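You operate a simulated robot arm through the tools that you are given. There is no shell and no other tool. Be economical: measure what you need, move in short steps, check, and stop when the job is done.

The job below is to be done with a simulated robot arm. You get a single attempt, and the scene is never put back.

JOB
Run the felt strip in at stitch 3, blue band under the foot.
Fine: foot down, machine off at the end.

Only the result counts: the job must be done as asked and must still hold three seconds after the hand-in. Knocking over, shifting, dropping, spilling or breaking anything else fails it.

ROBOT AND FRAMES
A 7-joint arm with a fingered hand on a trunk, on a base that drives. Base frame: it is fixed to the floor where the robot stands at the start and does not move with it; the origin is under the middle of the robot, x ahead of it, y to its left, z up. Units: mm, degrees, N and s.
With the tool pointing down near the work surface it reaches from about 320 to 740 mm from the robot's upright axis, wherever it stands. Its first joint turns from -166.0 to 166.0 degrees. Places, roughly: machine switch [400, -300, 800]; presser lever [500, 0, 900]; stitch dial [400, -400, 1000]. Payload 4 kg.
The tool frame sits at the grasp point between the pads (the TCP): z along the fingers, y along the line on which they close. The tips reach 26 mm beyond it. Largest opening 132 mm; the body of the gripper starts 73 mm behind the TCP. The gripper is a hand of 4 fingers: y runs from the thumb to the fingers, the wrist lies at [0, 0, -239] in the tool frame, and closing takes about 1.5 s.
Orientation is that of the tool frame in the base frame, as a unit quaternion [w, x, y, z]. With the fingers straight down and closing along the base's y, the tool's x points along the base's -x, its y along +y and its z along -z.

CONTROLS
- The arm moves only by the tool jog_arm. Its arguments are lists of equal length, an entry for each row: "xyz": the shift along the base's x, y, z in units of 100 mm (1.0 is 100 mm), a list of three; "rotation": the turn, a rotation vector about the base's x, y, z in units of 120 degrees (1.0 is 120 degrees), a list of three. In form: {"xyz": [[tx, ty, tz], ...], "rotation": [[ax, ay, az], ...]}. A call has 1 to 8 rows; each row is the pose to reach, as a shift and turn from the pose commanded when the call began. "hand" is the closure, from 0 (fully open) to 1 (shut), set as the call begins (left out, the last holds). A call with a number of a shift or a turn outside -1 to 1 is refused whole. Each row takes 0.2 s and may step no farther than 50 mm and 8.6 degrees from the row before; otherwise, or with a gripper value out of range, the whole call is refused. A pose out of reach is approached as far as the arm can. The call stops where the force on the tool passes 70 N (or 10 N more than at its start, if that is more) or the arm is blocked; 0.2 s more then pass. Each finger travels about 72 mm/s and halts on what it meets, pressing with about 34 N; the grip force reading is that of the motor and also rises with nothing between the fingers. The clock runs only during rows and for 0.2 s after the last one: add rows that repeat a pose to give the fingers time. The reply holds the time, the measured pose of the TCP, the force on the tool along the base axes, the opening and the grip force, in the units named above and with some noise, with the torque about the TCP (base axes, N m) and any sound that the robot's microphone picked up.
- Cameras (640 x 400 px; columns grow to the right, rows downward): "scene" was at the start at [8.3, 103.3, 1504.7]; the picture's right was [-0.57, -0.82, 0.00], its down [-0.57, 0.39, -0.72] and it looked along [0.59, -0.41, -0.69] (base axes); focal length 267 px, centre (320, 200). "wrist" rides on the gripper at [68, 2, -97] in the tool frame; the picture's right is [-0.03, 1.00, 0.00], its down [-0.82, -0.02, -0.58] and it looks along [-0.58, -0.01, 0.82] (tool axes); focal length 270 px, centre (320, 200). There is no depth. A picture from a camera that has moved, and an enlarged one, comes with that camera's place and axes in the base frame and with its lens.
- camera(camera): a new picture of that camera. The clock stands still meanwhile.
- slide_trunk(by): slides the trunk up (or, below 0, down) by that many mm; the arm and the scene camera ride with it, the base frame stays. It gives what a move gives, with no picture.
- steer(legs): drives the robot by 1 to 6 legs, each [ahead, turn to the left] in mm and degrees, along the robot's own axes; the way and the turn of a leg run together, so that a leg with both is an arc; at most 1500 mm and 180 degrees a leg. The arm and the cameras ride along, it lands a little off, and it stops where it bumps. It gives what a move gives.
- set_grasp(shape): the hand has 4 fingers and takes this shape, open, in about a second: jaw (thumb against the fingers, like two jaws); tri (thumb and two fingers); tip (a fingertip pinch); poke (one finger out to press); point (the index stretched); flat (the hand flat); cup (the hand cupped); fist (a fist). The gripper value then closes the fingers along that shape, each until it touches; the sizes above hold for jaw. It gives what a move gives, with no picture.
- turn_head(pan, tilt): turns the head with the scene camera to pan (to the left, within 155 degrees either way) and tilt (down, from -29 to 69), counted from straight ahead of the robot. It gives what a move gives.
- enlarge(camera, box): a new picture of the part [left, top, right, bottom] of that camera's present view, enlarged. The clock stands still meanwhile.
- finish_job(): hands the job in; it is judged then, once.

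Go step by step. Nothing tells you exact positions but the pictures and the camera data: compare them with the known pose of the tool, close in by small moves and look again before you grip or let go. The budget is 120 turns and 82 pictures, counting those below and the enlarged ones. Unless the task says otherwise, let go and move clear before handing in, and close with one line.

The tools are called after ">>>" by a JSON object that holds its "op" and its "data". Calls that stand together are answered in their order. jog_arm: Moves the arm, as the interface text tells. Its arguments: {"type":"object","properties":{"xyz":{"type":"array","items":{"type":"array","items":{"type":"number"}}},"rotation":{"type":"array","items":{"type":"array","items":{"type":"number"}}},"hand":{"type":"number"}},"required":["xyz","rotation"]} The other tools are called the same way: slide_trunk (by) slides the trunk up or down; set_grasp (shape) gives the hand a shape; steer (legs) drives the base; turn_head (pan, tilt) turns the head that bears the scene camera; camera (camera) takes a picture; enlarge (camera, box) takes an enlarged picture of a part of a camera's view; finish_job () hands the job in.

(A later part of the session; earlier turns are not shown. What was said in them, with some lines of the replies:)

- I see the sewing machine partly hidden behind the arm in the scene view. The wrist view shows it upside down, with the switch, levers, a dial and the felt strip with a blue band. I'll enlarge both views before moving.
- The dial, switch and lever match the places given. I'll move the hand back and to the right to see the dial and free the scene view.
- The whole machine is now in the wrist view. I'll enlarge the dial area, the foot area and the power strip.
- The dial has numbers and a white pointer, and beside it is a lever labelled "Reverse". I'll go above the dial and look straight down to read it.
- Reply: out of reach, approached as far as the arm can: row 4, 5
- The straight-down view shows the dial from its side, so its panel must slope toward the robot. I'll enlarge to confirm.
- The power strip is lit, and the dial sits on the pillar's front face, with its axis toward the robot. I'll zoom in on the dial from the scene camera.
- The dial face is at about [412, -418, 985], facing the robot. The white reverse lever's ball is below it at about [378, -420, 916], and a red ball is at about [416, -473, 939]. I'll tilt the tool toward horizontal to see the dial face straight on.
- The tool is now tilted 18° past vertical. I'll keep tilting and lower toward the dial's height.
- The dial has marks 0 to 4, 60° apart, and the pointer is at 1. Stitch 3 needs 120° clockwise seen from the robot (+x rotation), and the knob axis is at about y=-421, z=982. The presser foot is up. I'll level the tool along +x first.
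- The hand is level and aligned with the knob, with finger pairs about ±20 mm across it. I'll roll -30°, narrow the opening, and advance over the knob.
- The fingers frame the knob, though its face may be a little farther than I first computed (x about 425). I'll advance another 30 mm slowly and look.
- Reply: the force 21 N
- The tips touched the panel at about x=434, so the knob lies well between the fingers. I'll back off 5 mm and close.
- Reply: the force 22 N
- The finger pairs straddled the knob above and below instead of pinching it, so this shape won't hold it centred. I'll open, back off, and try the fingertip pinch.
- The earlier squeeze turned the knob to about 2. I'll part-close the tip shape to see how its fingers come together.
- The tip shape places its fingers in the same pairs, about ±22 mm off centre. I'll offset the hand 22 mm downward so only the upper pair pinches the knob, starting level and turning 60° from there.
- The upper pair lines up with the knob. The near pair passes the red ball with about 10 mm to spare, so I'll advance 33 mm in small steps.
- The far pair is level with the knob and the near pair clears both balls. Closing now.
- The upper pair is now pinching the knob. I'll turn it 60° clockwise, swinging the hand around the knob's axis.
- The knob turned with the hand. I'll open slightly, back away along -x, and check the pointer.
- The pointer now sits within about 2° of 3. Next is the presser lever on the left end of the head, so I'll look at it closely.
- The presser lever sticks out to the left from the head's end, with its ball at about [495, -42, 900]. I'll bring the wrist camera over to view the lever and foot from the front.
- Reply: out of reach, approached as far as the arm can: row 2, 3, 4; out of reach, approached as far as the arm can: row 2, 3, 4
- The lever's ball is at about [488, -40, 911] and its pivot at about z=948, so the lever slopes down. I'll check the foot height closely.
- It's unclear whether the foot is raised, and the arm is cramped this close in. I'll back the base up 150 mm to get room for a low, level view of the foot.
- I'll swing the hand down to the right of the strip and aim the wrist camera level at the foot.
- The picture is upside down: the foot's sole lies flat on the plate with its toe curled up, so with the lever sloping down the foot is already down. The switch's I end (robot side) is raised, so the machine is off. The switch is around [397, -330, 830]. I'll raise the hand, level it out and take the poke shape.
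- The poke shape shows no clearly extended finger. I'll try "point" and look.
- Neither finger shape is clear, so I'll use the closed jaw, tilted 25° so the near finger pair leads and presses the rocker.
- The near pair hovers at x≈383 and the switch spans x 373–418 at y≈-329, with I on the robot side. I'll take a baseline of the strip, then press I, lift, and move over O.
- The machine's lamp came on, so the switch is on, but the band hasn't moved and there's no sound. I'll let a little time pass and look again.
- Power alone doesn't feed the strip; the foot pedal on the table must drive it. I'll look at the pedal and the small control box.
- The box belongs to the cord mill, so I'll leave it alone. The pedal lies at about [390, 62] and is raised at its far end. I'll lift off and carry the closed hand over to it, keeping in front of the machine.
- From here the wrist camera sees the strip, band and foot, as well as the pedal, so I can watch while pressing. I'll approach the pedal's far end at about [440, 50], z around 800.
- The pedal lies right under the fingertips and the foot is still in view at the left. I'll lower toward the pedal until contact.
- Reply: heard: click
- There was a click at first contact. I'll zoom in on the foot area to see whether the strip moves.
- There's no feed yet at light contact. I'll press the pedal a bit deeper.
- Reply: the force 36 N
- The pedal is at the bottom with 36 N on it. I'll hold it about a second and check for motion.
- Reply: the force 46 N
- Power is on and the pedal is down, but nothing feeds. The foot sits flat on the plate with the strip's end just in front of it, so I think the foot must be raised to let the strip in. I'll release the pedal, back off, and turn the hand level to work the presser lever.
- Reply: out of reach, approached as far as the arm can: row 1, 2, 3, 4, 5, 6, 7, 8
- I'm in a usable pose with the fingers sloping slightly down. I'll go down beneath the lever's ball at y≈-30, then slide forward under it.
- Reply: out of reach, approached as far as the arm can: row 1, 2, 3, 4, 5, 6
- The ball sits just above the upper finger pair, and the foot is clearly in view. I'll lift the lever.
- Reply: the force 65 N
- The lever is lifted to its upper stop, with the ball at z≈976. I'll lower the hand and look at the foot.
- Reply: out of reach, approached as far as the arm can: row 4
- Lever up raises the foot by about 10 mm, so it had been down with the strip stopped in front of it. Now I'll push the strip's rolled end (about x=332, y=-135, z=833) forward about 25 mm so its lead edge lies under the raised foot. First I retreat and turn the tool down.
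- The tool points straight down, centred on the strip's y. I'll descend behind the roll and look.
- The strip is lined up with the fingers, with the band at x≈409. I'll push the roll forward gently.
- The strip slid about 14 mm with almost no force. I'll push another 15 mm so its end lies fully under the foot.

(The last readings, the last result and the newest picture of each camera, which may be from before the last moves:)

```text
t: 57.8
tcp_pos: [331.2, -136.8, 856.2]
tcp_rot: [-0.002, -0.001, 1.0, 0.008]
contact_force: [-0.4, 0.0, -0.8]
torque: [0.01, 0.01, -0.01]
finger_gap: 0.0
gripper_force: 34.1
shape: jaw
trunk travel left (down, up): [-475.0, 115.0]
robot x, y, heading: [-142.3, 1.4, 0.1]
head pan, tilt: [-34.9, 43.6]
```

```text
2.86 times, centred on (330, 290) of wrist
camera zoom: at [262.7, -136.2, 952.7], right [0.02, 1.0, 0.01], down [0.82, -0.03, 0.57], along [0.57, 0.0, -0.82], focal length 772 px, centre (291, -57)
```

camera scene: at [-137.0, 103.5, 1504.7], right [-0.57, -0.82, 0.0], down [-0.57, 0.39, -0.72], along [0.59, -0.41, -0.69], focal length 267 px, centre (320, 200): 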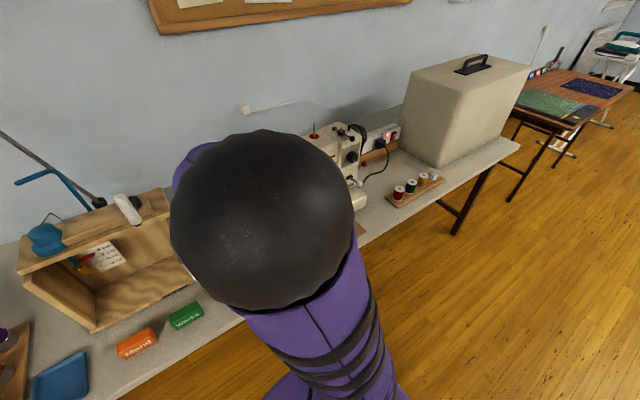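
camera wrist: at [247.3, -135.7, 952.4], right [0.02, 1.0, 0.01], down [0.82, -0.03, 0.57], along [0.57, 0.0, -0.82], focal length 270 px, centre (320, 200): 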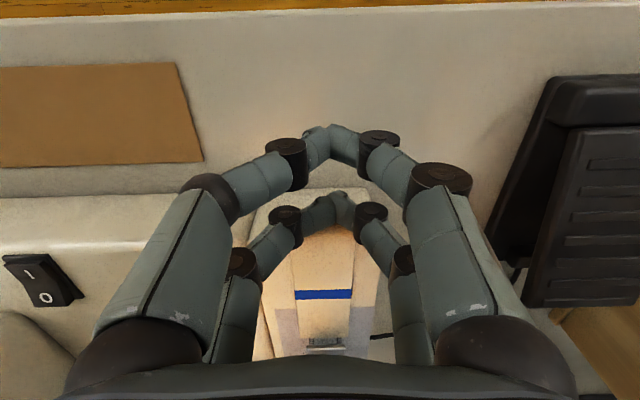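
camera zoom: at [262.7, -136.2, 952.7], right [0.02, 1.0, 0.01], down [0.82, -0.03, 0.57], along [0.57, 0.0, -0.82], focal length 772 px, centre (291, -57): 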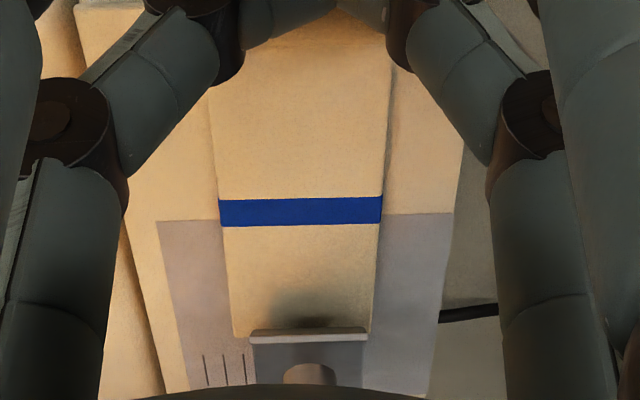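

The strip's lead edge is now under the foot to x≈499, and the band is at x≈437. Next I lower the foot: retreat, rise, and come over the lever's ball in the front-facing pose.

>>> {"op": "jog_arm", "data": {"xyz": [[-0.2, 0, 0], [-0.3, 0, 0.3], [-0.3, 0, 0.7], [-0.3, 0.2, 1.0]], "rotation": [[0, 0, 0], [0, 0, 0], [0, 0, 0], [0, 0, 0]]}}

>>> {"op": "jog_arm", "data": {"xyz": [[0.15, 0.3, 0.3], [0.3, 0.5, 0.5], [0.5, 0.7, 0.7], [0.7, 0.85, 0.75], [0.8, 0.85, 0.75]], "rotation": [[0, -0.05, 0], [0, -0.1, 0], [0, -0.16, 0], [0, -0.22, 0], [0, -0.28, 0]]}}

>>> {"op": "jog_arm", "data": {"xyz": [[0.15, 0, 0], [0.3, 0, 0], [0.45, 0, 0], [0.6, 0, 0], [0.7, 0, 0]], "rotation": [[0, -0.06, 0], [0, -0.12, 0], [0, -0.18, 0], [0, -0.24, 0], [0, -0.295, 0]]}}

>>> {"op": "camera", "data": {"camera": "wrist"}}

```text
t: 58.8
tcp_pos: [298.0, -113.5, 954.6]
tcp_rot: [-0.002, -0.001, 1.0, 0.007]
contact_force: [-0.2, -0.8, 0.3]
torque: [-0.01, -0.02, 0.02]
finger_gap: 0.2
gripper_force: 33.8
shape: jaw
trunk travel left (down, up): [-475.0, 115.0]
robot x, y, heading: [-146.5, 1.0, -0.1]
head pan, tilt: [-34.9, 43.6]
```

```text
t: 60.0
tcp_pos: [381.3, -31.3, 1029.9]
tcp_rot: [0.288, -0.003, 0.958, 0.006]
contact_force: [0.7, 0.5, 0.0]
torque: [-0.01, -0.05, -0.01]
finger_gap: 0.1
gripper_force: 34.2
shape: jaw
trunk travel left (down, up): [-475.0, 115.0]
robot x, y, heading: [-145.3, 0.2, -0.4]
head pan, tilt: [-34.9, 43.6]
```

```text
t: 61.1
tcp_pos: [451.9, -29.8, 1031.3]
tcp_rot: [0.566, -0.005, 0.825, 0.005]
contact_force: [-0.2, -1.1, 1.0]
torque: [0.0, 0.0, -0.01]
finger_gap: 0.0
gripper_force: 33.8
shape: jaw
trunk travel left (down, up): [-475.0, 115.0]
robot x, y, heading: [-144.4, -0.0, 0.2]
head pan, tilt: [-34.9, 43.6]
```

```text
11 pictures are left
camera wrist: at [335.2, -29.9, 1002.3], right [-0.01, 1.0, 0.03], down [-0.24, -0.03, 0.97], along [0.97, 0.0, 0.24], focal length 270 px, centre (320, 200)
```

wrist: 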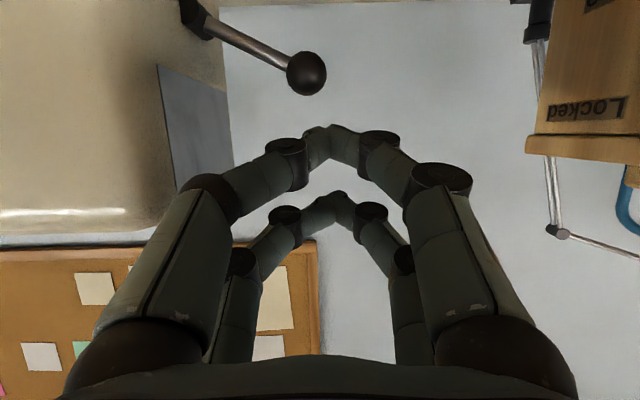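

The ball is below the fingers at z≈971. I'll move forward 32 mm and press straight down until the lever seats.

>>> {"op": "jog_arm", "data": {"xyz": [[0.17, -0.04, 0], [0.33, -0.04, 0], [0.33, -0.04, -0.2], [0.33, -0.04, -0.4], [0.33, -0.06, -0.55], [0.33, -0.09, -0.68], [0.33, -0.1, -0.77]], "rotation": [[0, 0, 0], [0, 0, 0], [0, 0, 0], [0, 0, 0], [0, 0, 0], [0, 0, 0], [0, 0, 0]]}}

>>> {"op": "camera", "data": {"camera": "wrist"}}

```text
t: 62.8
tcp_pos: [483.8, -43.0, 952.5]
tcp_rot: [0.566, -0.005, 0.825, 0.006]
contact_force: [0.4, 0.8, 0.0]
torque: [0.03, -0.02, 0.01]
finger_gap: 0.3
gripper_force: 33.9
shape: jaw
trunk travel left (down, up): [-475.0, 115.0]
robot x, y, heading: [-145.3, -1.6, 0.3]
head pan, tilt: [-34.9, 43.6]
```

```text
10 pictures are left
camera wrist: at [368.1, -41.7, 923.7], right [-0.01, 1.0, 0.03], down [-0.24, -0.03, 0.97], along [0.97, 0.0, 0.24], focal length 270 px, centre (320, 200)
```

wrist: 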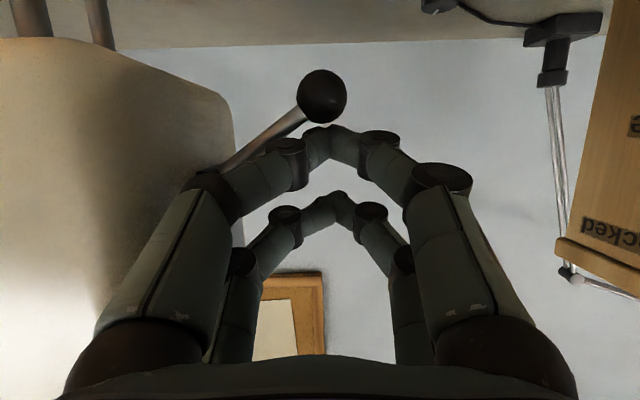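

The lever is back down (ball z≈908), so the foot is now on the felt. Next I go back over the pedal in the earlier pressing pose.

>>> {"op": "jog_arm", "data": {"xyz": [[-0.3, 0, 0.1], [-0.6, 0.05, 0.2], [-0.8, 0.1, 0.3], [-0.9, 0.2, 0.3]], "rotation": [[0, 0, 0], [0, 0.03, 0], [0, 0.08, 0], [0, 0.14, 0]]}}

>>> {"op": "jog_arm", "data": {"xyz": [[0, 0.2, -0.1], [0.1, 0.4, -0.2], [0.2, 0.6, -0.4], [0.34, 0.72, -0.7], [0.34, 0.72, -0.9]], "rotation": [[0, 0.06, 0], [0, 0.12, 0], [0, 0.18, 0], [0, 0.229, 0], [0, 0.229, 0]]}}

```text
t: 63.8
tcp_pos: [391.0, -21.5, 983.6]
tcp_rot: [0.438, -0.003, 0.899, 0.006]
contact_force: [0.3, -0.9, 0.7]
torque: [0.01, 0.0, 0.01]
finger_gap: 0.0
gripper_force: 33.9
shape: jaw
trunk travel left (down, up): [-475.0, 115.0]
robot x, y, heading: [-147.3, -3.1, -0.0]
head pan, tilt: [-34.9, 43.6]
```

```text
t: 65.0
tcp_pos: [426.9, 50.4, 891.6]
tcp_rot: [0.212, -0.003, 0.977, 0.008]
contact_force: [-0.1, -0.5, -1.2]
torque: [0.0, 0.01, 0.0]
finger_gap: 0.0
gripper_force: 34.2
shape: jaw
trunk travel left (down, up): [-475.0, 115.0]
robot x, y, heading: [-142.4, -4.4, 0.2]
head pan, tilt: [-34.9, 43.6]
```

I'm over the pedal. I'll give a short press and release, then check the band.

>>> {"op": "jog_arm", "data": {"xyz": [[0, 0, -0.3], [0, 0, -0.48], [0, 0, -0.54], [0, 0, -0.3]], "rotation": [[0, 0, 0], [0, 0, 0], [0, 0, 0], [0, 0, 0]]}}

>>> {"op": "enlarge", "data": {"camera": "wrist", "box": [0, 120, 120, 240]}}

```text
t: 66.0
tcp_pos: [427.9, 52.7, 864.9]
tcp_rot: [0.212, -0.003, 0.977, 0.008]
contact_force: [-0.3, -0.5, -0.5]
torque: [-0.01, 0.0, 0.05]
finger_gap: 0.0
gripper_force: 33.9
shape: jaw
trunk travel left (down, up): [-475.0, 115.0]
robot x, y, heading: [-145.2, -0.5, 0.1]
head pan, tilt: [-34.9, 43.6]
heard: click
```

```text
3.33 times, centred on (60, 180) of wrist
camera zoom: at [324.2, 52.7, 922.8], right [0.02, 1.0, 0.02], down [0.5, -0.03, 0.86], along [0.86, 0.0, -0.5], focal length 901 px, centre (1187, 267)
```

zoom: 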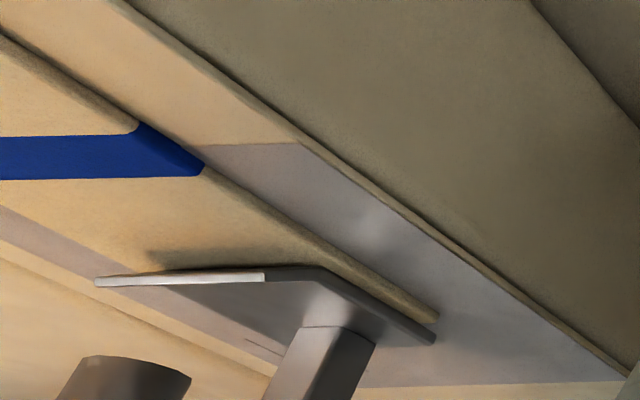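

The feed works: the band edge moved a few mm, to about x=441, and the lead edge is at 505. The foot's sole spans about x 473–504, so the band needs about 47 mm more. I'll press longer and measure the rate.

>>> {"op": "jog_arm", "data": {"xyz": [[0, 0, -0.21], [0, 0, -0.27], [0, 0, -0.27], [0, 0, -0.27], [0, 0, 0]], "rotation": [[0, 0, 0], [0, 0, 0], [0, 0, 0], [0, 0, 0], [0, 0, 0]]}}

>>> {"op": "enlarge", "data": {"camera": "wrist", "box": [0, 120, 120, 240]}}

```text
t: 67.2
tcp_pos: [426.7, 49.5, 862.6]
tcp_rot: [0.212, -0.002, 0.977, 0.007]
contact_force: [-0.3, 0.2, 0.1]
torque: [-0.03, 0.03, 0.04]
finger_gap: 0.0
gripper_force: 33.8
shape: jaw
trunk travel left (down, up): [-475.0, 115.0]
robot x, y, heading: [-146.8, 1.4, 0.2]
head pan, tilt: [-34.9, 43.6]
heard: click
```

```text
3.33 times, centred on (60, 180) of wrist
camera zoom: at [323.3, 51.0, 922.3], right [0.02, 1.0, 0.02], down [0.51, -0.03, 0.86], along [0.86, 0.0, -0.51], focal length 901 px, centre (1187, 267)
```

zoom: 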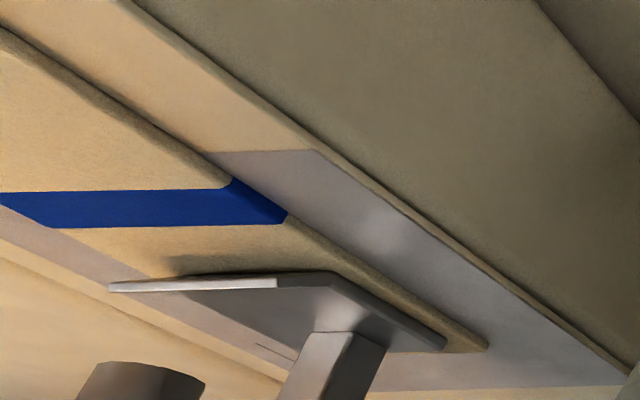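

The band moved about 12.5 mm in roughly 0.5 s of pressing, so about 24 mm/s. It's now at x≈455 and needs about 33 mm more, so I'll press for about 0.9 s next.

>>> {"op": "jog_arm", "data": {"xyz": [[0, 0, -0.21], [0, 0, -0.27], [0, 0, -0.27], [0, 0, -0.27], [0, 0, -0.27], [0, 0, -0.27], [0, 0, 0]], "rotation": [[0, 0, 0], [0, 0, 0], [0, 0, 0], [0, 0, 0], [0, 0, 0], [0, 0, 0], [0, 0, 0]]}}

>>> {"op": "enlarge", "data": {"camera": "wrist", "box": [0, 120, 120, 240]}}

```text
t: 68.8
tcp_pos: [424.0, 48.7, 862.3]
tcp_rot: [0.21, -0.003, 0.978, 0.006]
contact_force: [-0.6, 0.5, 0.2]
torque: [-0.04, -0.02, -0.01]
finger_gap: 0.0
gripper_force: 34.0
shape: jaw
trunk travel left (down, up): [-475.0, 115.0]
robot x, y, heading: [-146.6, -1.3, -0.1]
head pan, tilt: [-34.9, 43.6]
heard: click
```

```text
3.33 times, centred on (60, 180) of wrist
camera zoom: at [322.0, 50.5, 922.9], right [0.02, 1.0, 0.02], down [0.51, -0.03, 0.86], along [0.86, 0.0, -0.51], focal length 901 px, centre (1187, 267)
```

zoom: 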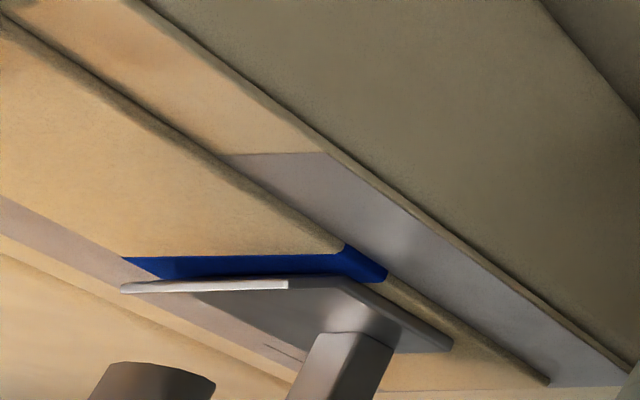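

The band is at x≈475, just under the front of the sole. About 13 mm more will centre it, so I'll repeat the 0.5 s press.

>>> {"op": "jog_arm", "data": {"xyz": [[0, 0, -0.21], [0, 0, -0.27], [0, 0, -0.27], [0, 0, -0.27], [0, 0, 0]], "rotation": [[0, 0, 0], [0, 0, 0], [0, 0, 0], [0, 0, 0], [0, 0, 0]]}}

>>> {"op": "enlarge", "data": {"camera": "wrist", "box": [0, 120, 120, 240]}}

```text
t: 70.0
tcp_pos: [425.1, 51.7, 861.0]
tcp_rot: [0.211, -0.002, 0.977, 0.007]
contact_force: [0.2, 0.6, -0.2]
torque: [0.01, 0.0, -0.01]
finger_gap: 0.0
gripper_force: 34.1
shape: jaw
trunk travel left (down, up): [-475.0, 115.0]
robot x, y, heading: [-146.1, -0.9, 0.0]
head pan, tilt: [-34.9, 43.6]
heard: click
```

```text
3.33 times, centred on (60, 180) of wrist
camera zoom: at [323.0, 52.2, 921.3], right [0.02, 1.0, 0.02], down [0.51, -0.03, 0.86], along [0.86, 0.0, -0.51], focal length 901 px, centre (1187, 267)
```

zoom: 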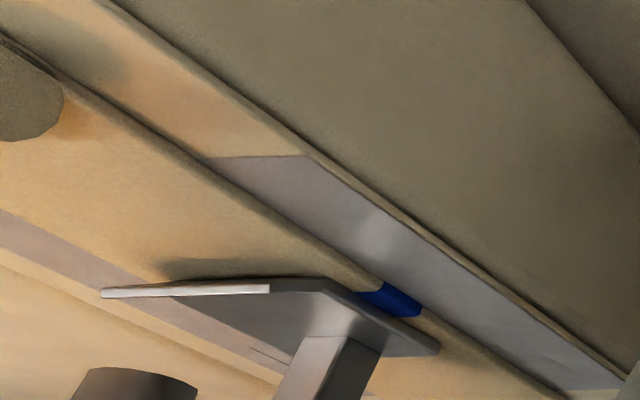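

The band now sits beneath the middle of the sole (x≈489). Next is switching off: back out along the earlier path to the switch.

>>> {"op": "jog_arm", "data": {"xyz": [[0, 0, 0.4], [-0.3, 0, 0.7], [-0.6, 0, 1.0], [-0.95, 0, 1.0]], "rotation": [[0, 0, 0], [0, 0, 0], [0, 0, 0], [0, 0, 0]]}}

>>> {"op": "jog_arm", "data": {"xyz": [[0, -0.4, 0.1], [0, -0.8, 0.1], [0, -1.0, 0.1]], "rotation": [[0, 0, 0], [0, 0, 0], [0, 0, 0]]}}

>>> {"op": "jog_arm", "data": {"xyz": [[0, -0.4, 0], [0, -0.8, 0], [0, -1.0, 0]], "rotation": [[0, 0, 0], [0, 0, 0], [0, 0, 0]]}}

>>> {"op": "jog_arm", "data": {"xyz": [[0, -0.4, 0], [0, -0.8, 0], [0, -1.0, 0]], "rotation": [[0, 0, 0], [0, 0, 0], [0, 0, 0]]}}

>>> {"op": "jog_arm", "data": {"xyz": [[0, -0.4, 0], [0, -0.8, 0], [0.3, -0.8, -0.1], [0.6, -0.8, -0.3], [0.9, -0.8, -0.5], [0.95, -0.8, -0.65]], "rotation": [[0, 0, 0], [0, 0, 0], [0, 0, 0], [0, 0, 0], [0, 0, 0], [0, 0, 0]]}}

>>> {"op": "camera", "data": {"camera": "wrist"}}

```text
t: 71.0
tcp_pos: [329.7, 53.3, 962.5]
tcp_rot: [0.213, -0.003, 0.977, 0.007]
contact_force: [-0.3, -0.9, -0.1]
torque: [0.01, -0.01, -0.04]
finger_gap: 0.0
gripper_force: 33.8
shape: jaw
trunk travel left (down, up): [-475.0, 115.0]
robot x, y, heading: [-145.1, 2.9, -0.0]
head pan, tilt: [-34.9, 43.6]
```

```text
t: 71.8
tcp_pos: [331.9, -49.2, 972.1]
tcp_rot: [0.212, -0.002, 0.977, 0.007]
contact_force: [-0.1, 0.4, -0.1]
torque: [0.0, 0.0, -0.03]
finger_gap: 0.1
gripper_force: 33.9
shape: jaw
trunk travel left (down, up): [-475.0, 115.0]
robot x, y, heading: [-144.3, 0.8, 0.1]
head pan, tilt: [-34.9, 43.6]
```

```text
t: 72.5
tcp_pos: [330.6, -149.7, 972.4]
tcp_rot: [0.212, -0.003, 0.977, 0.007]
contact_force: [-0.3, 0.3, -0.1]
torque: [0.02, -0.04, -0.02]
finger_gap: 0.0
gripper_force: 33.6
shape: jaw
trunk travel left (down, up): [-475.0, 115.0]
robot x, y, heading: [-148.0, 0.6, 0.0]
head pan, tilt: [-34.9, 43.6]
```

```text
t: 73.3
tcp_pos: [332.5, -248.0, 974.5]
tcp_rot: [0.212, -0.002, 0.977, 0.007]
contact_force: [1.0, 0.3, -0.6]
torque: [0.02, -0.01, 0.01]
finger_gap: 0.0
gripper_force: 33.9
shape: jaw
trunk travel left (down, up): [-475.0, 115.0]
robot x, y, heading: [-144.9, -1.0, -0.1]
head pan, tilt: [-34.9, 43.6]
```

```text
t: 74.8
tcp_pos: [429.5, -327.0, 907.4]
tcp_rot: [0.213, -0.004, 0.977, 0.008]
contact_force: [0.4, 10.7, -1.0]
torque: [-0.31, -0.02, 0.04]
finger_gap: 0.2
gripper_force: 34.0
shape: jaw
trunk travel left (down, up): [-475.0, 115.0]
robot x, y, heading: [-144.2, -1.8, 0.2]
head pan, tilt: [-34.9, 43.6]
```

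```text
5 pictures are left
camera wrist: at [326.1, -328.0, 965.9], right [0.01, 1.0, 0.02], down [0.5, -0.03, 0.86], along [0.86, 0.0, -0.5], focal length 270 px, centre (320, 200)
```

wrist: 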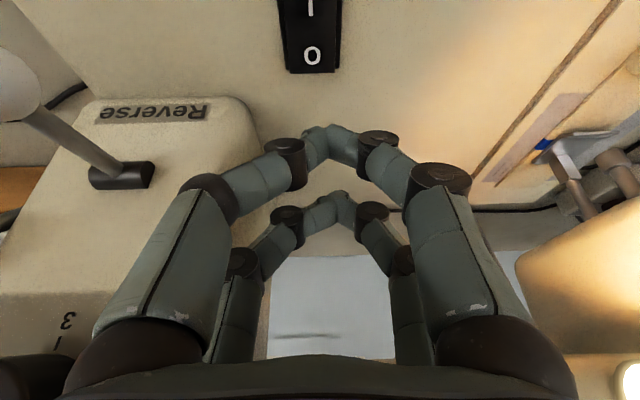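

A side force of 10.7 N suggests the hand is brushing the pillar, so I went slightly too far forward. I'll back off in x.

>>> {"op": "jog_arm", "data": {"xyz": [[-0.06, 0.0, 0], [-0.1, 0.0, 0]], "rotation": [[0, 0, 0], [0, 0, 0]]}}

```text
t: 75.3
tcp_pos: [418.8, -331.6, 908.9]
tcp_rot: [0.212, -0.003, 0.977, 0.007]
contact_force: [-0.2, -0.2, -0.6]
torque: [-0.01, 0.02, 0.01]
finger_gap: 0.1
gripper_force: 33.6
shape: jaw
trunk travel left (down, up): [-475.0, 115.0]
robot x, y, heading: [-145.0, -2.2, 0.1]
head pan, tilt: [-34.9, 43.6]
```

It's free now, with the fingertip over the O end at x≈407. I'll press O and lift.

>>> {"op": "jog_arm", "data": {"xyz": [[0, 0.01, -0.2], [0, 0.01, -0.37], [0, 0.01, -0.47], [0, 0.01, -0.2], [-0.3, 0.01, 0.1]], "rotation": [[0, 0, 0], [0, 0, 0], [0, 0, 0], [0, 0, 0], [0, 0, 0]]}}

>>> {"op": "camera", "data": {"camera": "wrist"}}

```text
t: 76.5
tcp_pos: [386.2, -329.9, 919.7]
tcp_rot: [0.212, -0.002, 0.977, 0.007]
contact_force: [0.6, -0.5, 0.2]
torque: [0.01, 0.02, -0.01]
finger_gap: 0.2
gripper_force: 34.2
shape: jaw
trunk travel left (down, up): [-475.0, 115.0]
robot x, y, heading: [-144.1, 0.8, -0.0]
head pan, tilt: [-34.9, 43.6]
```

```text
4 pictures are left
camera wrist: at [282.7, -328.5, 979.0], right [0.02, 1.0, 0.02], down [0.5, -0.03, 0.86], along [0.86, 0.0, -0.5], focal length 270 px, centre (320, 200)
```

wrist: 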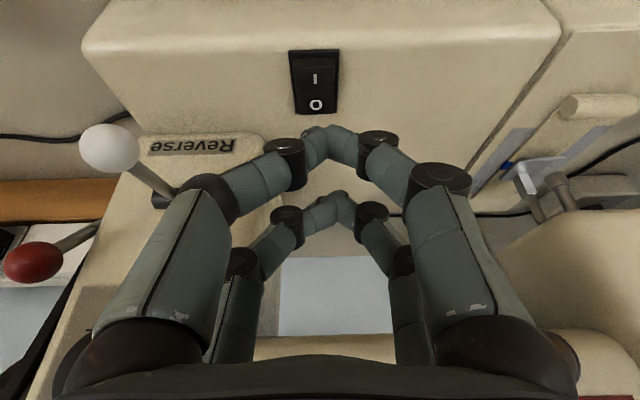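

The lamp is off, so the machine is off, and the band shows under the foot. I'll move clear to the left and check the dial once more with the scene camera.

>>> {"op": "jog_arm", "data": {"xyz": [[-0.3, 0, 0.2], [-0.6, 0.2, 0.5], [-0.6, 0.6, 0.6], [-0.6, 1.0, 0.6]], "rotation": [[0, 0, 0], [0, 0, 0], [0, 0, 0], [0, 0, 0]]}}

>>> {"op": "jog_arm", "data": {"xyz": [[0, 0.4, 0], [0, 0.8, 0], [0, 1.0, 0]], "rotation": [[0, 0, 0], [0, 0, 0], [0, 0, 0]]}}

>>> {"op": "jog_arm", "data": {"xyz": [[0, 0.4, 0], [0, 0.8, 0], [0, 1.0, 0]], "rotation": [[0, 0, 0], [0, 0, 0], [0, 0, 0]]}}

>>> {"op": "jog_arm", "data": {"xyz": [[0, 0.4, 0], [0, 0.8, 0], [0, 0.9, 0]], "rotation": [[0, 0, 0], [0, 0, 0], [0, 0, 0]]}}

>>> {"op": "enlarge", "data": {"camera": "scene", "box": [335, 130, 375, 170]}}

>>> {"op": "camera", "data": {"camera": "wrist"}}

```text
t: 77.5
tcp_pos: [326.2, -231.4, 979.6]
tcp_rot: [0.212, -0.002, 0.977, 0.007]
contact_force: [-0.4, 0.0, 0.8]
torque: [0.0, 0.0, -0.02]
finger_gap: 0.0
gripper_force: 34.0
shape: jaw
trunk travel left (down, up): [-475.0, 115.0]
robot x, y, heading: [-143.5, -0.2, 0.1]
head pan, tilt: [-34.9, 43.6]
```

```text
t: 78.3
tcp_pos: [325.5, -128.5, 977.7]
tcp_rot: [0.212, -0.002, 0.977, 0.007]
contact_force: [-0.3, -0.4, -0.3]
torque: [0.0, 0.0, 0.0]
finger_gap: 0.0
gripper_force: 33.7
shape: jaw
trunk travel left (down, up): [-475.0, 115.0]
robot x, y, heading: [-143.0, 4.8, 0.1]
head pan, tilt: [-34.9, 43.6]
```

```text
t: 79.2
tcp_pos: [328.7, -27.6, 977.4]
tcp_rot: [0.212, -0.002, 0.977, 0.007]
contact_force: [0.6, -0.3, 0.3]
torque: [0.05, -0.01, 0.01]
finger_gap: 0.0
gripper_force: 34.0
shape: jaw
trunk travel left (down, up): [-475.0, 115.0]
robot x, y, heading: [-147.1, -3.1, 0.2]
head pan, tilt: [-34.9, 43.6]
```

```text
t: 80.0
tcp_pos: [326.2, 60.2, 977.8]
tcp_rot: [0.213, -0.003, 0.977, 0.007]
contact_force: [0.9, -0.1, 0.1]
torque: [0.01, -0.02, 0.05]
finger_gap: 0.2
gripper_force: 34.0
shape: jaw
trunk travel left (down, up): [-475.0, 115.0]
robot x, y, heading: [-143.5, 1.3, 0.2]
head pan, tilt: [-34.9, 43.6]
```

```text
10.00 times, centred on (355, 150) of scene
camera zoom: at [-136.9, 103.4, 1504.7], right [-0.57, -0.82, 0.0], down [-0.57, 0.39, -0.72], along [0.59, -0.41, -0.69], focal length 2673 px, centre (-30, 700)
```

zoom: 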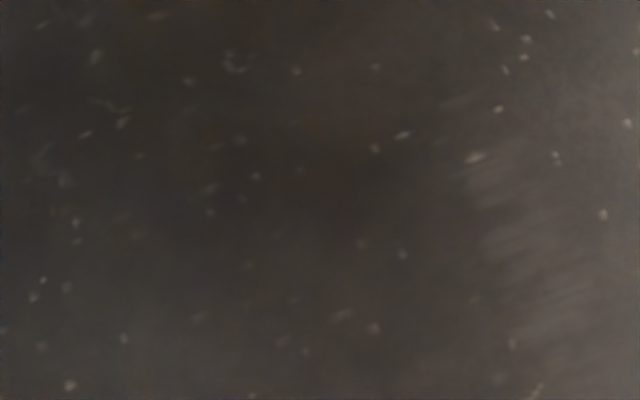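

```text
2 pictures are left
camera wrist: at [223.8, 60.6, 1036.7], right [0.02, 1.0, 0.02], down [0.5, -0.03, 0.86], along [0.86, 0.0, -0.5], focal length 270 px, centre (320, 200)
```

wrist: 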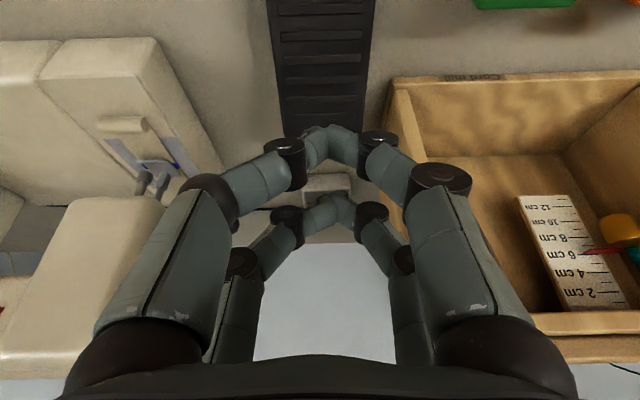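

My elbow blocks the scene camera, so I'll check the dial with the wrist camera from in front, staying well clear of the levers.

>>> {"op": "jog_arm", "data": {"xyz": [[-0.2, -0.4, 0.1], [-0.3, -0.8, 0.2], [-0.3, -1.0, 0.2]], "rotation": [[0, 0, 0], [0, 0, 0], [0, 0, 0]]}}

>>> {"op": "jog_arm", "data": {"xyz": [[0, -0.4, 0], [0, -0.8, 0], [0, -1.0, 0]], "rotation": [[0, 0, 0], [0, 0, 0], [0, 0, 0]]}}

>>> {"op": "jog_arm", "data": {"xyz": [[0, -0.4, 0], [0, -0.8, 0], [0, -1.0, 0]], "rotation": [[0, 0, 0], [0, 0, 0], [0, 0, 0]]}}

>>> {"op": "jog_arm", "data": {"xyz": [[0, -0.4, 0], [0, -0.8, 0], [0, -1.0, 0]], "rotation": [[0, 0, 0], [0, 0, 0], [0, 0, 0]]}}

>>> {"op": "jog_arm", "data": {"xyz": [[0, -0.4, 0], [0, -0.78, 0], [0, -0.78, 0.1], [0, -0.78, 0.1], [0, -0.78, 0.1]], "rotation": [[0, -0.05, 0], [0, -0.1, 0], [0, -0.15, 0], [0, -0.2, 0], [0, -0.25, 0]]}}

>>> {"op": "enlarge", "data": {"camera": "wrist", "box": [260, 80, 400, 200]}}

```text
t: 80.8
tcp_pos: [295.6, -36.7, 995.9]
tcp_rot: [0.212, -0.002, 0.977, 0.007]
contact_force: [-0.7, 0.0, 1.2]
torque: [0.01, 0.02, -0.02]
finger_gap: 0.0
gripper_force: 34.0
shape: jaw
trunk travel left (down, up): [-475.0, 115.0]
robot x, y, heading: [-144.1, -2.0, -0.1]
head pan, tilt: [-34.9, 43.6]
```

```text
t: 81.5
tcp_pos: [297.1, -139.0, 1000.0]
tcp_rot: [0.212, -0.002, 0.977, 0.006]
contact_force: [0.0, -1.2, -0.1]
torque: [-0.01, 0.01, -0.01]
finger_gap: 0.0
gripper_force: 34.3
shape: jaw
trunk travel left (down, up): [-475.0, 115.0]
robot x, y, heading: [-145.0, -2.4, -0.1]
head pan, tilt: [-34.9, 43.6]
```

```text
t: 82.3
tcp_pos: [296.2, -238.8, 998.9]
tcp_rot: [0.212, -0.002, 0.977, 0.006]
contact_force: [-0.4, -0.2, 0.0]
torque: [-0.01, 0.0, 0.05]
finger_gap: 0.0
gripper_force: 33.6
shape: jaw
trunk travel left (down, up): [-475.0, 115.0]
robot x, y, heading: [-147.6, 1.0, -0.3]
head pan, tilt: [-34.9, 43.6]
```

```text
t: 83.2
tcp_pos: [298.7, -338.7, 1000.9]
tcp_rot: [0.212, -0.003, 0.977, 0.008]
contact_force: [-0.4, -0.9, -0.6]
torque: [0.0, 0.01, 0.03]
finger_gap: 0.0
gripper_force: 34.0
shape: jaw
trunk travel left (down, up): [-475.0, 115.0]
robot x, y, heading: [-147.2, 2.4, 0.1]
head pan, tilt: [-34.9, 43.6]
```

```text
t: 84.3
tcp_pos: [296.6, -417.4, 1010.6]
tcp_rot: [0.459, -0.004, 0.889, 0.005]
contact_force: [0.6, -0.2, 0.8]
torque: [0.03, -0.02, 0.01]
finger_gap: 0.0
gripper_force: 33.8
shape: jaw
trunk travel left (down, up): [-475.0, 115.0]
robot x, y, heading: [-145.8, 3.3, -0.1]
head pan, tilt: [-34.9, 43.6]
```

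```text
3.33 times, centred on (330, 140) of wrist
camera zoom: at [178.6, -416.7, 1011.1], right [0.0, 1.0, 0.03], down [0.0, -0.03, 1.0], along [1.0, 0.0, 0.0], focal length 901 px, centre (287, 400)
```

zoom: 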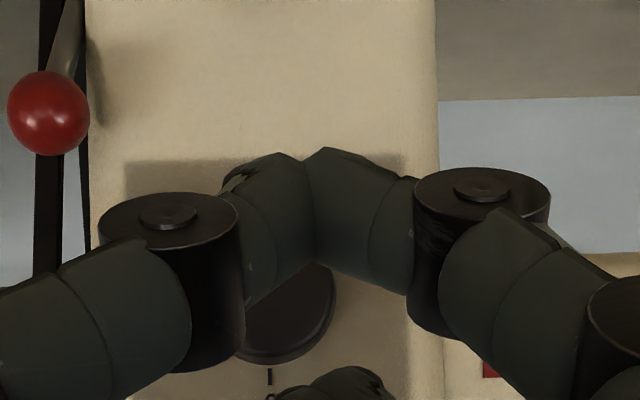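

The closed fingers hide the dial. I'll open them here in free space and use the last picture.

>>> {"op": "jog_arm", "data": {"xyz": [[0, 0, 0], [0, 0, 0], [0, 0, 0], [0, 0, 0], [0, 0, 0], [0, 0, 0], [0, 0, 0]], "rotation": [[0, 0, 0], [0, 0, 0], [0, 0, 0], [0, 0, 0], [0, 0, 0], [0, 0, 0], [0, 0, 0]], "hand": 0}}

>>> {"op": "enlarge", "data": {"camera": "wrist", "box": [260, 60, 400, 200]}}

```text
t: 86.0
tcp_pos: [297.9, -417.7, 1010.4]
tcp_rot: [0.457, -0.004, 0.889, 0.006]
contact_force: [-0.1, 0.1, -0.4]
torque: [0.01, 0.02, 0.04]
finger_gap: 131.9
gripper_force: 0.1
shape: jaw
trunk travel left (down, up): [-475.0, 115.0]
robot x, y, heading: [-146.2, -0.8, 0.1]
head pan, tilt: [-34.9, 43.6]
```

```text
2.86 times, centred on (330, 130) of wrist
camera zoom: at [179.1, -416.4, 1010.7], right [0.0, 1.0, 0.03], down [0.0, -0.03, 1.0], along [1.0, 0.0, 0.0], focal length 772 px, centre (291, 400)
```

zoom: 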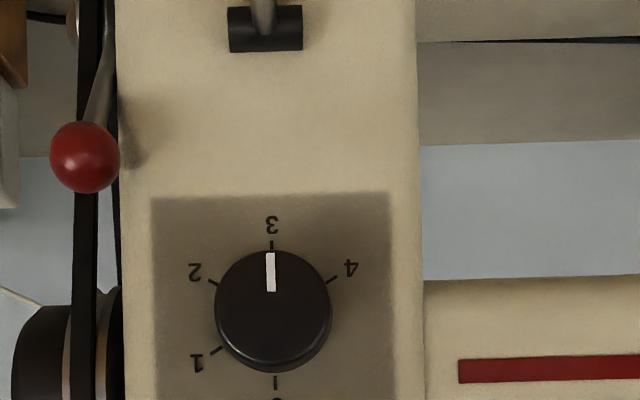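

The dial is exactly on 3. But the white reverse lever's ball isn't where it first was: it was at z≈913 and is now about 897, so a finger must have nudged it down when I backed off the dial. I'll close the hand, go below the ball, and raise it gently back, using the calibration from the presser lever (ball about 24 mm above the TCP in this pose).

>>> {"op": "jog_arm", "data": {"xyz": [[0, 0, 0], [0, 0, 0], [0, 0, 0], [0, 0, -0.2], [0, -0.02, -0.5], [0, -0.02, -0.8], [0, -0.02, -1.0]], "rotation": [[0, 0, 0], [0, -0.03, 0], [0, -0.06, 0], [0, -0.09, 0], [0, -0.104, 0], [0, -0.104, 0], [0, -0.104, 0]], "hand": 1}}

>>> {"op": "jog_arm", "data": {"xyz": [[0, 0, -0.3], [0, 0, -0.44]], "rotation": [[0, 0, 0], [0, 0, 0]]}}

```text
t: 87.5
tcp_pos: [298.9, -421.5, 907.3]
tcp_rot: [0.552, -0.004, 0.834, 0.006]
contact_force: [0.3, 0.0, 0.6]
torque: [-0.01, 0.02, -0.01]
finger_gap: 0.0
gripper_force: 33.6
shape: jaw
trunk travel left (down, up): [-475.0, 115.0]
robot x, y, heading: [-142.6, 2.8, -0.0]
head pan, tilt: [-34.9, 43.6]
```

```text
t: 88.2
tcp_pos: [299.2, -418.1, 866.1]
tcp_rot: [0.551, -0.005, 0.834, 0.006]
contact_force: [-1.0, -0.2, 0.6]
torque: [0.01, 0.0, 0.03]
finger_gap: 0.0
gripper_force: 33.4
shape: jaw
trunk travel left (down, up): [-475.0, 115.0]
robot x, y, heading: [-145.6, 2.0, -0.1]
head pan, tilt: [-34.9, 43.6]
```

I'm in position below the ball's height. I'll slide forward to x≈352 in small steps, watching the force.

>>> {"op": "jog_arm", "data": {"xyz": [[0.2, 0, 0], [0.4, 0, 0], [0.53, 0, 0]], "rotation": [[0, 0, 0], [0, 0, 0], [0, 0, 0]]}}

```text
t: 89.0
tcp_pos: [351.2, -418.8, 862.1]
tcp_rot: [0.551, -0.004, 0.834, 0.006]
contact_force: [1.0, 0.4, -0.8]
torque: [-0.01, 0.0, -0.01]
finger_gap: 0.0
gripper_force: 33.6
shape: jaw
trunk travel left (down, up): [-475.0, 115.0]
robot x, y, heading: [-144.1, -0.6, 0.2]
head pan, tilt: [-34.9, 43.6]
```

No contact so far. I'll raise in small steps and watch for the ball's weight.

>>> {"op": "jog_arm", "data": {"xyz": [[0, 0, 0.07], [0, 0, 0.13]], "rotation": [[0, 0, 0], [0, 0, 0]]}}

>>> {"op": "jog_arm", "data": {"xyz": [[0, 0, 0.04]], "rotation": [[0, 0, 0]]}}

>>> {"op": "jog_arm", "data": {"xyz": [[0, 0, 0.04]], "rotation": [[0, 0, 0]]}}

```text
t: 89.5
tcp_pos: [351.4, -417.9, 876.9]
tcp_rot: [0.552, -0.004, 0.834, 0.006]
contact_force: [0.2, 0.3, -0.3]
torque: [-0.01, 0.0, 0.01]
finger_gap: 0.4
gripper_force: 33.9
shape: jaw
trunk travel left (down, up): [-475.0, 115.0]
robot x, y, heading: [-144.2, 2.3, 0.1]
head pan, tilt: [-34.9, 43.6]
```

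```text
t: 90.0
tcp_pos: [350.0, -417.6, 880.1]
tcp_rot: [0.551, -0.005, 0.835, 0.006]
contact_force: [-0.6, 1.1, 0.2]
torque: [0.0, -0.02, -0.01]
finger_gap: 0.0
gripper_force: 34.1
shape: jaw
trunk travel left (down, up): [-475.0, 115.0]
robot x, y, heading: [-143.2, -3.8, -0.2]
head pan, tilt: [-34.9, 43.6]
```

```text
t: 90.3
tcp_pos: [350.5, -419.1, 884.9]
tcp_rot: [0.552, -0.005, 0.834, 0.006]
contact_force: [-0.3, 0.6, 0.3]
torque: [0.02, 0.0, 0.02]
finger_gap: 0.2
gripper_force: 34.4
shape: jaw
trunk travel left (down, up): [-475.0, 115.0]
robot x, y, heading: [-146.8, -1.8, -0.1]
head pan, tilt: [-34.9, 43.6]
```

No noticeable resistance; the lever is very light. I'll raise 3 mm more to match its original height, then drop away and back out.

>>> {"op": "jog_arm", "data": {"xyz": [[0, 0, 0.03], [0, 0, 0.03]], "rotation": [[0, 0, 0], [0, 0, 0]]}}

>>> {"op": "jog_arm", "data": {"xyz": [[0, 0, -0.1], [0, 0, -0.22], [-0.3, 0, -0.22], [-0.7, 0, -0.22], [-0.9, 0, 0.2], [-0.9, 0, 0.6]], "rotation": [[0, 0, 0], [0, 0, 0], [0, 0, 0], [0, 0, 0], [0, 0, 0], [0, 0, 0]]}}

```text
t: 91.0
tcp_pos: [349.3, -418.4, 887.5]
tcp_rot: [0.551, -0.004, 0.834, 0.006]
contact_force: [-0.2, -0.4, -6.7]
torque: [0.01, 0.16, 0.02]
finger_gap: 0.0
gripper_force: 34.2
shape: jaw
trunk travel left (down, up): [-475.0, 115.0]
robot x, y, heading: [-146.9, 4.8, 0.3]
head pan, tilt: [-34.9, 43.6]
```

```text
t: 92.3
tcp_pos: [260.0, -415.7, 950.9]
tcp_rot: [0.552, -0.004, 0.834, 0.006]
contact_force: [-0.4, -0.4, -0.6]
torque: [-0.02, -0.01, -0.02]
finger_gap: 0.1
gripper_force: 33.9
shape: jaw
trunk travel left (down, up): [-475.0, 115.0]
robot x, y, heading: [-143.4, 1.8, -0.1]
head pan, tilt: [-34.9, 43.6]
```

The last reading showed 6.7 N, either the lever's stop or just first contact. I'll go back under and rise a few mm more to tell which: a stop will stiffen sharply, while friction will stay level.

>>> {"op": "jog_arm", "data": {"xyz": [[0, -0.02, -0.45], [0, -0.02, -0.85], [0.3, -0.02, -0.85], [0.6, -0.02, -0.85], [0.9, -0.02, -0.85]], "rotation": [[0, 0, 0], [0, 0, 0], [0, 0, 0], [0, 0, 0], [0, 0, 0]]}}

>>> {"op": "jog_arm", "data": {"xyz": [[0, 0, 0.1], [0, 0, 0.17]], "rotation": [[0, 0, 0], [0, 0, 0]]}}

>>> {"op": "jog_arm", "data": {"xyz": [[0, 0, 0.03], [0, 0, 0.05]], "rotation": [[0, 0, 0], [0, 0, 0]]}}

```text
t: 93.5
tcp_pos: [349.4, -422.4, 865.2]
tcp_rot: [0.552, -0.004, 0.834, 0.005]
contact_force: [-0.2, -0.2, 0.6]
torque: [0.0, -0.02, 0.01]
finger_gap: 0.0
gripper_force: 33.8
shape: jaw
trunk travel left (down, up): [-475.0, 115.0]
robot x, y, heading: [-145.1, 0.9, 0.2]
head pan, tilt: [-34.9, 43.6]
```

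```text
t: 94.2
tcp_pos: [350.5, -422.2, 879.8]
tcp_rot: [0.552, -0.005, 0.834, 0.006]
contact_force: [-0.3, 0.5, 0.0]
torque: [0.02, 0.0, 0.02]
finger_gap: 0.2
gripper_force: 33.9
shape: jaw
trunk travel left (down, up): [-475.0, 115.0]
robot x, y, heading: [-145.0, 0.4, -0.1]
head pan, tilt: [-34.9, 43.6]
```

```text
t: 94.8
tcp_pos: [351.1, -420.6, 885.8]
tcp_rot: [0.551, -0.004, 0.834, 0.005]
contact_force: [-0.8, 0.3, 0.2]
torque: [-0.01, 0.03, 0.01]
finger_gap: 0.0
gripper_force: 34.2
shape: jaw
trunk travel left (down, up): [-475.0, 115.0]
robot x, y, heading: [-145.5, 0.9, -0.0]
head pan, tilt: [-34.9, 43.6]
```

>>> {"op": "jog_arm", "data": {"xyz": [[0, 0, 0.03]], "rotation": [[0, 0, 0]]}}

>>> {"op": "jog_arm", "data": {"xyz": [[0, 0, 0.03]], "rotation": [[0, 0, 0]]}}

```text
t: 95.2
tcp_pos: [350.2, -421.2, 888.2]
tcp_rot: [0.551, -0.005, 0.835, 0.008]
contact_force: [1.0, -1.2, -7.4]
torque: [-0.01, 0.19, -0.04]
finger_gap: 0.0
gripper_force: 33.8
shape: jaw
trunk travel left (down, up): [-475.0, 115.0]
robot x, y, heading: [-148.4, -3.3, -0.2]
head pan, tilt: [-34.9, 43.6]
```

```text
t: 95.5
tcp_pos: [350.4, -421.0, 888.1]
tcp_rot: [0.549, -0.005, 0.836, 0.008]
contact_force: [-2.8, 0.1, -18.9]
torque: [0.04, 0.43, 0.0]
finger_gap: 0.0
gripper_force: 34.2
shape: jaw
trunk travel left (down, up): [-475.0, 115.0]
robot x, y, heading: [-143.3, 0.4, 0.2]
head pan, tilt: [-34.9, 43.6]
```

The lever is against its hard upper stop (18.9 N with no motion), with its ball near the original height. I'll drop away, back out clear, and hand in.

>>> {"op": "jog_arm", "data": {"xyz": [[0, 0, -0.12], [0, 0, -0.24], [-0.3, 0, -0.24], [-0.7, 0, -0.24], [-0.95, 0, 0.1], [-0.95, 0, 0.5]], "rotation": [[0, 0, 0], [0, 0, 0], [0, 0, 0], [0, 0, 0], [0, 0, 0], [0, 0, 0]]}}

>>> {"op": "finish_job", "data": {}}

```text
t: 97.0
tcp_pos: [256.6, -419.6, 941.0]
tcp_rot: [0.552, -0.005, 0.834, 0.006]
contact_force: [-0.3, 0.6, -0.6]
torque: [-0.01, 0.01, 0.02]
finger_gap: 0.1
gripper_force: 33.4
shape: jaw
trunk travel left (down, up): [-475.0, 115.0]
robot x, y, heading: [-144.4, -0.1, -0.1]
head pan, tilt: [-34.9, 43.6]
```

```text
The job is handed in.
```

I handed the job in with the felt strip run in at stitch 3, the blue band under the middle of the lowered foot, the machine off and the hand clear. I had nudged the reverse lever while turning the dial. I pushed it back to its upper stop by feel, with no pictures left to check it.
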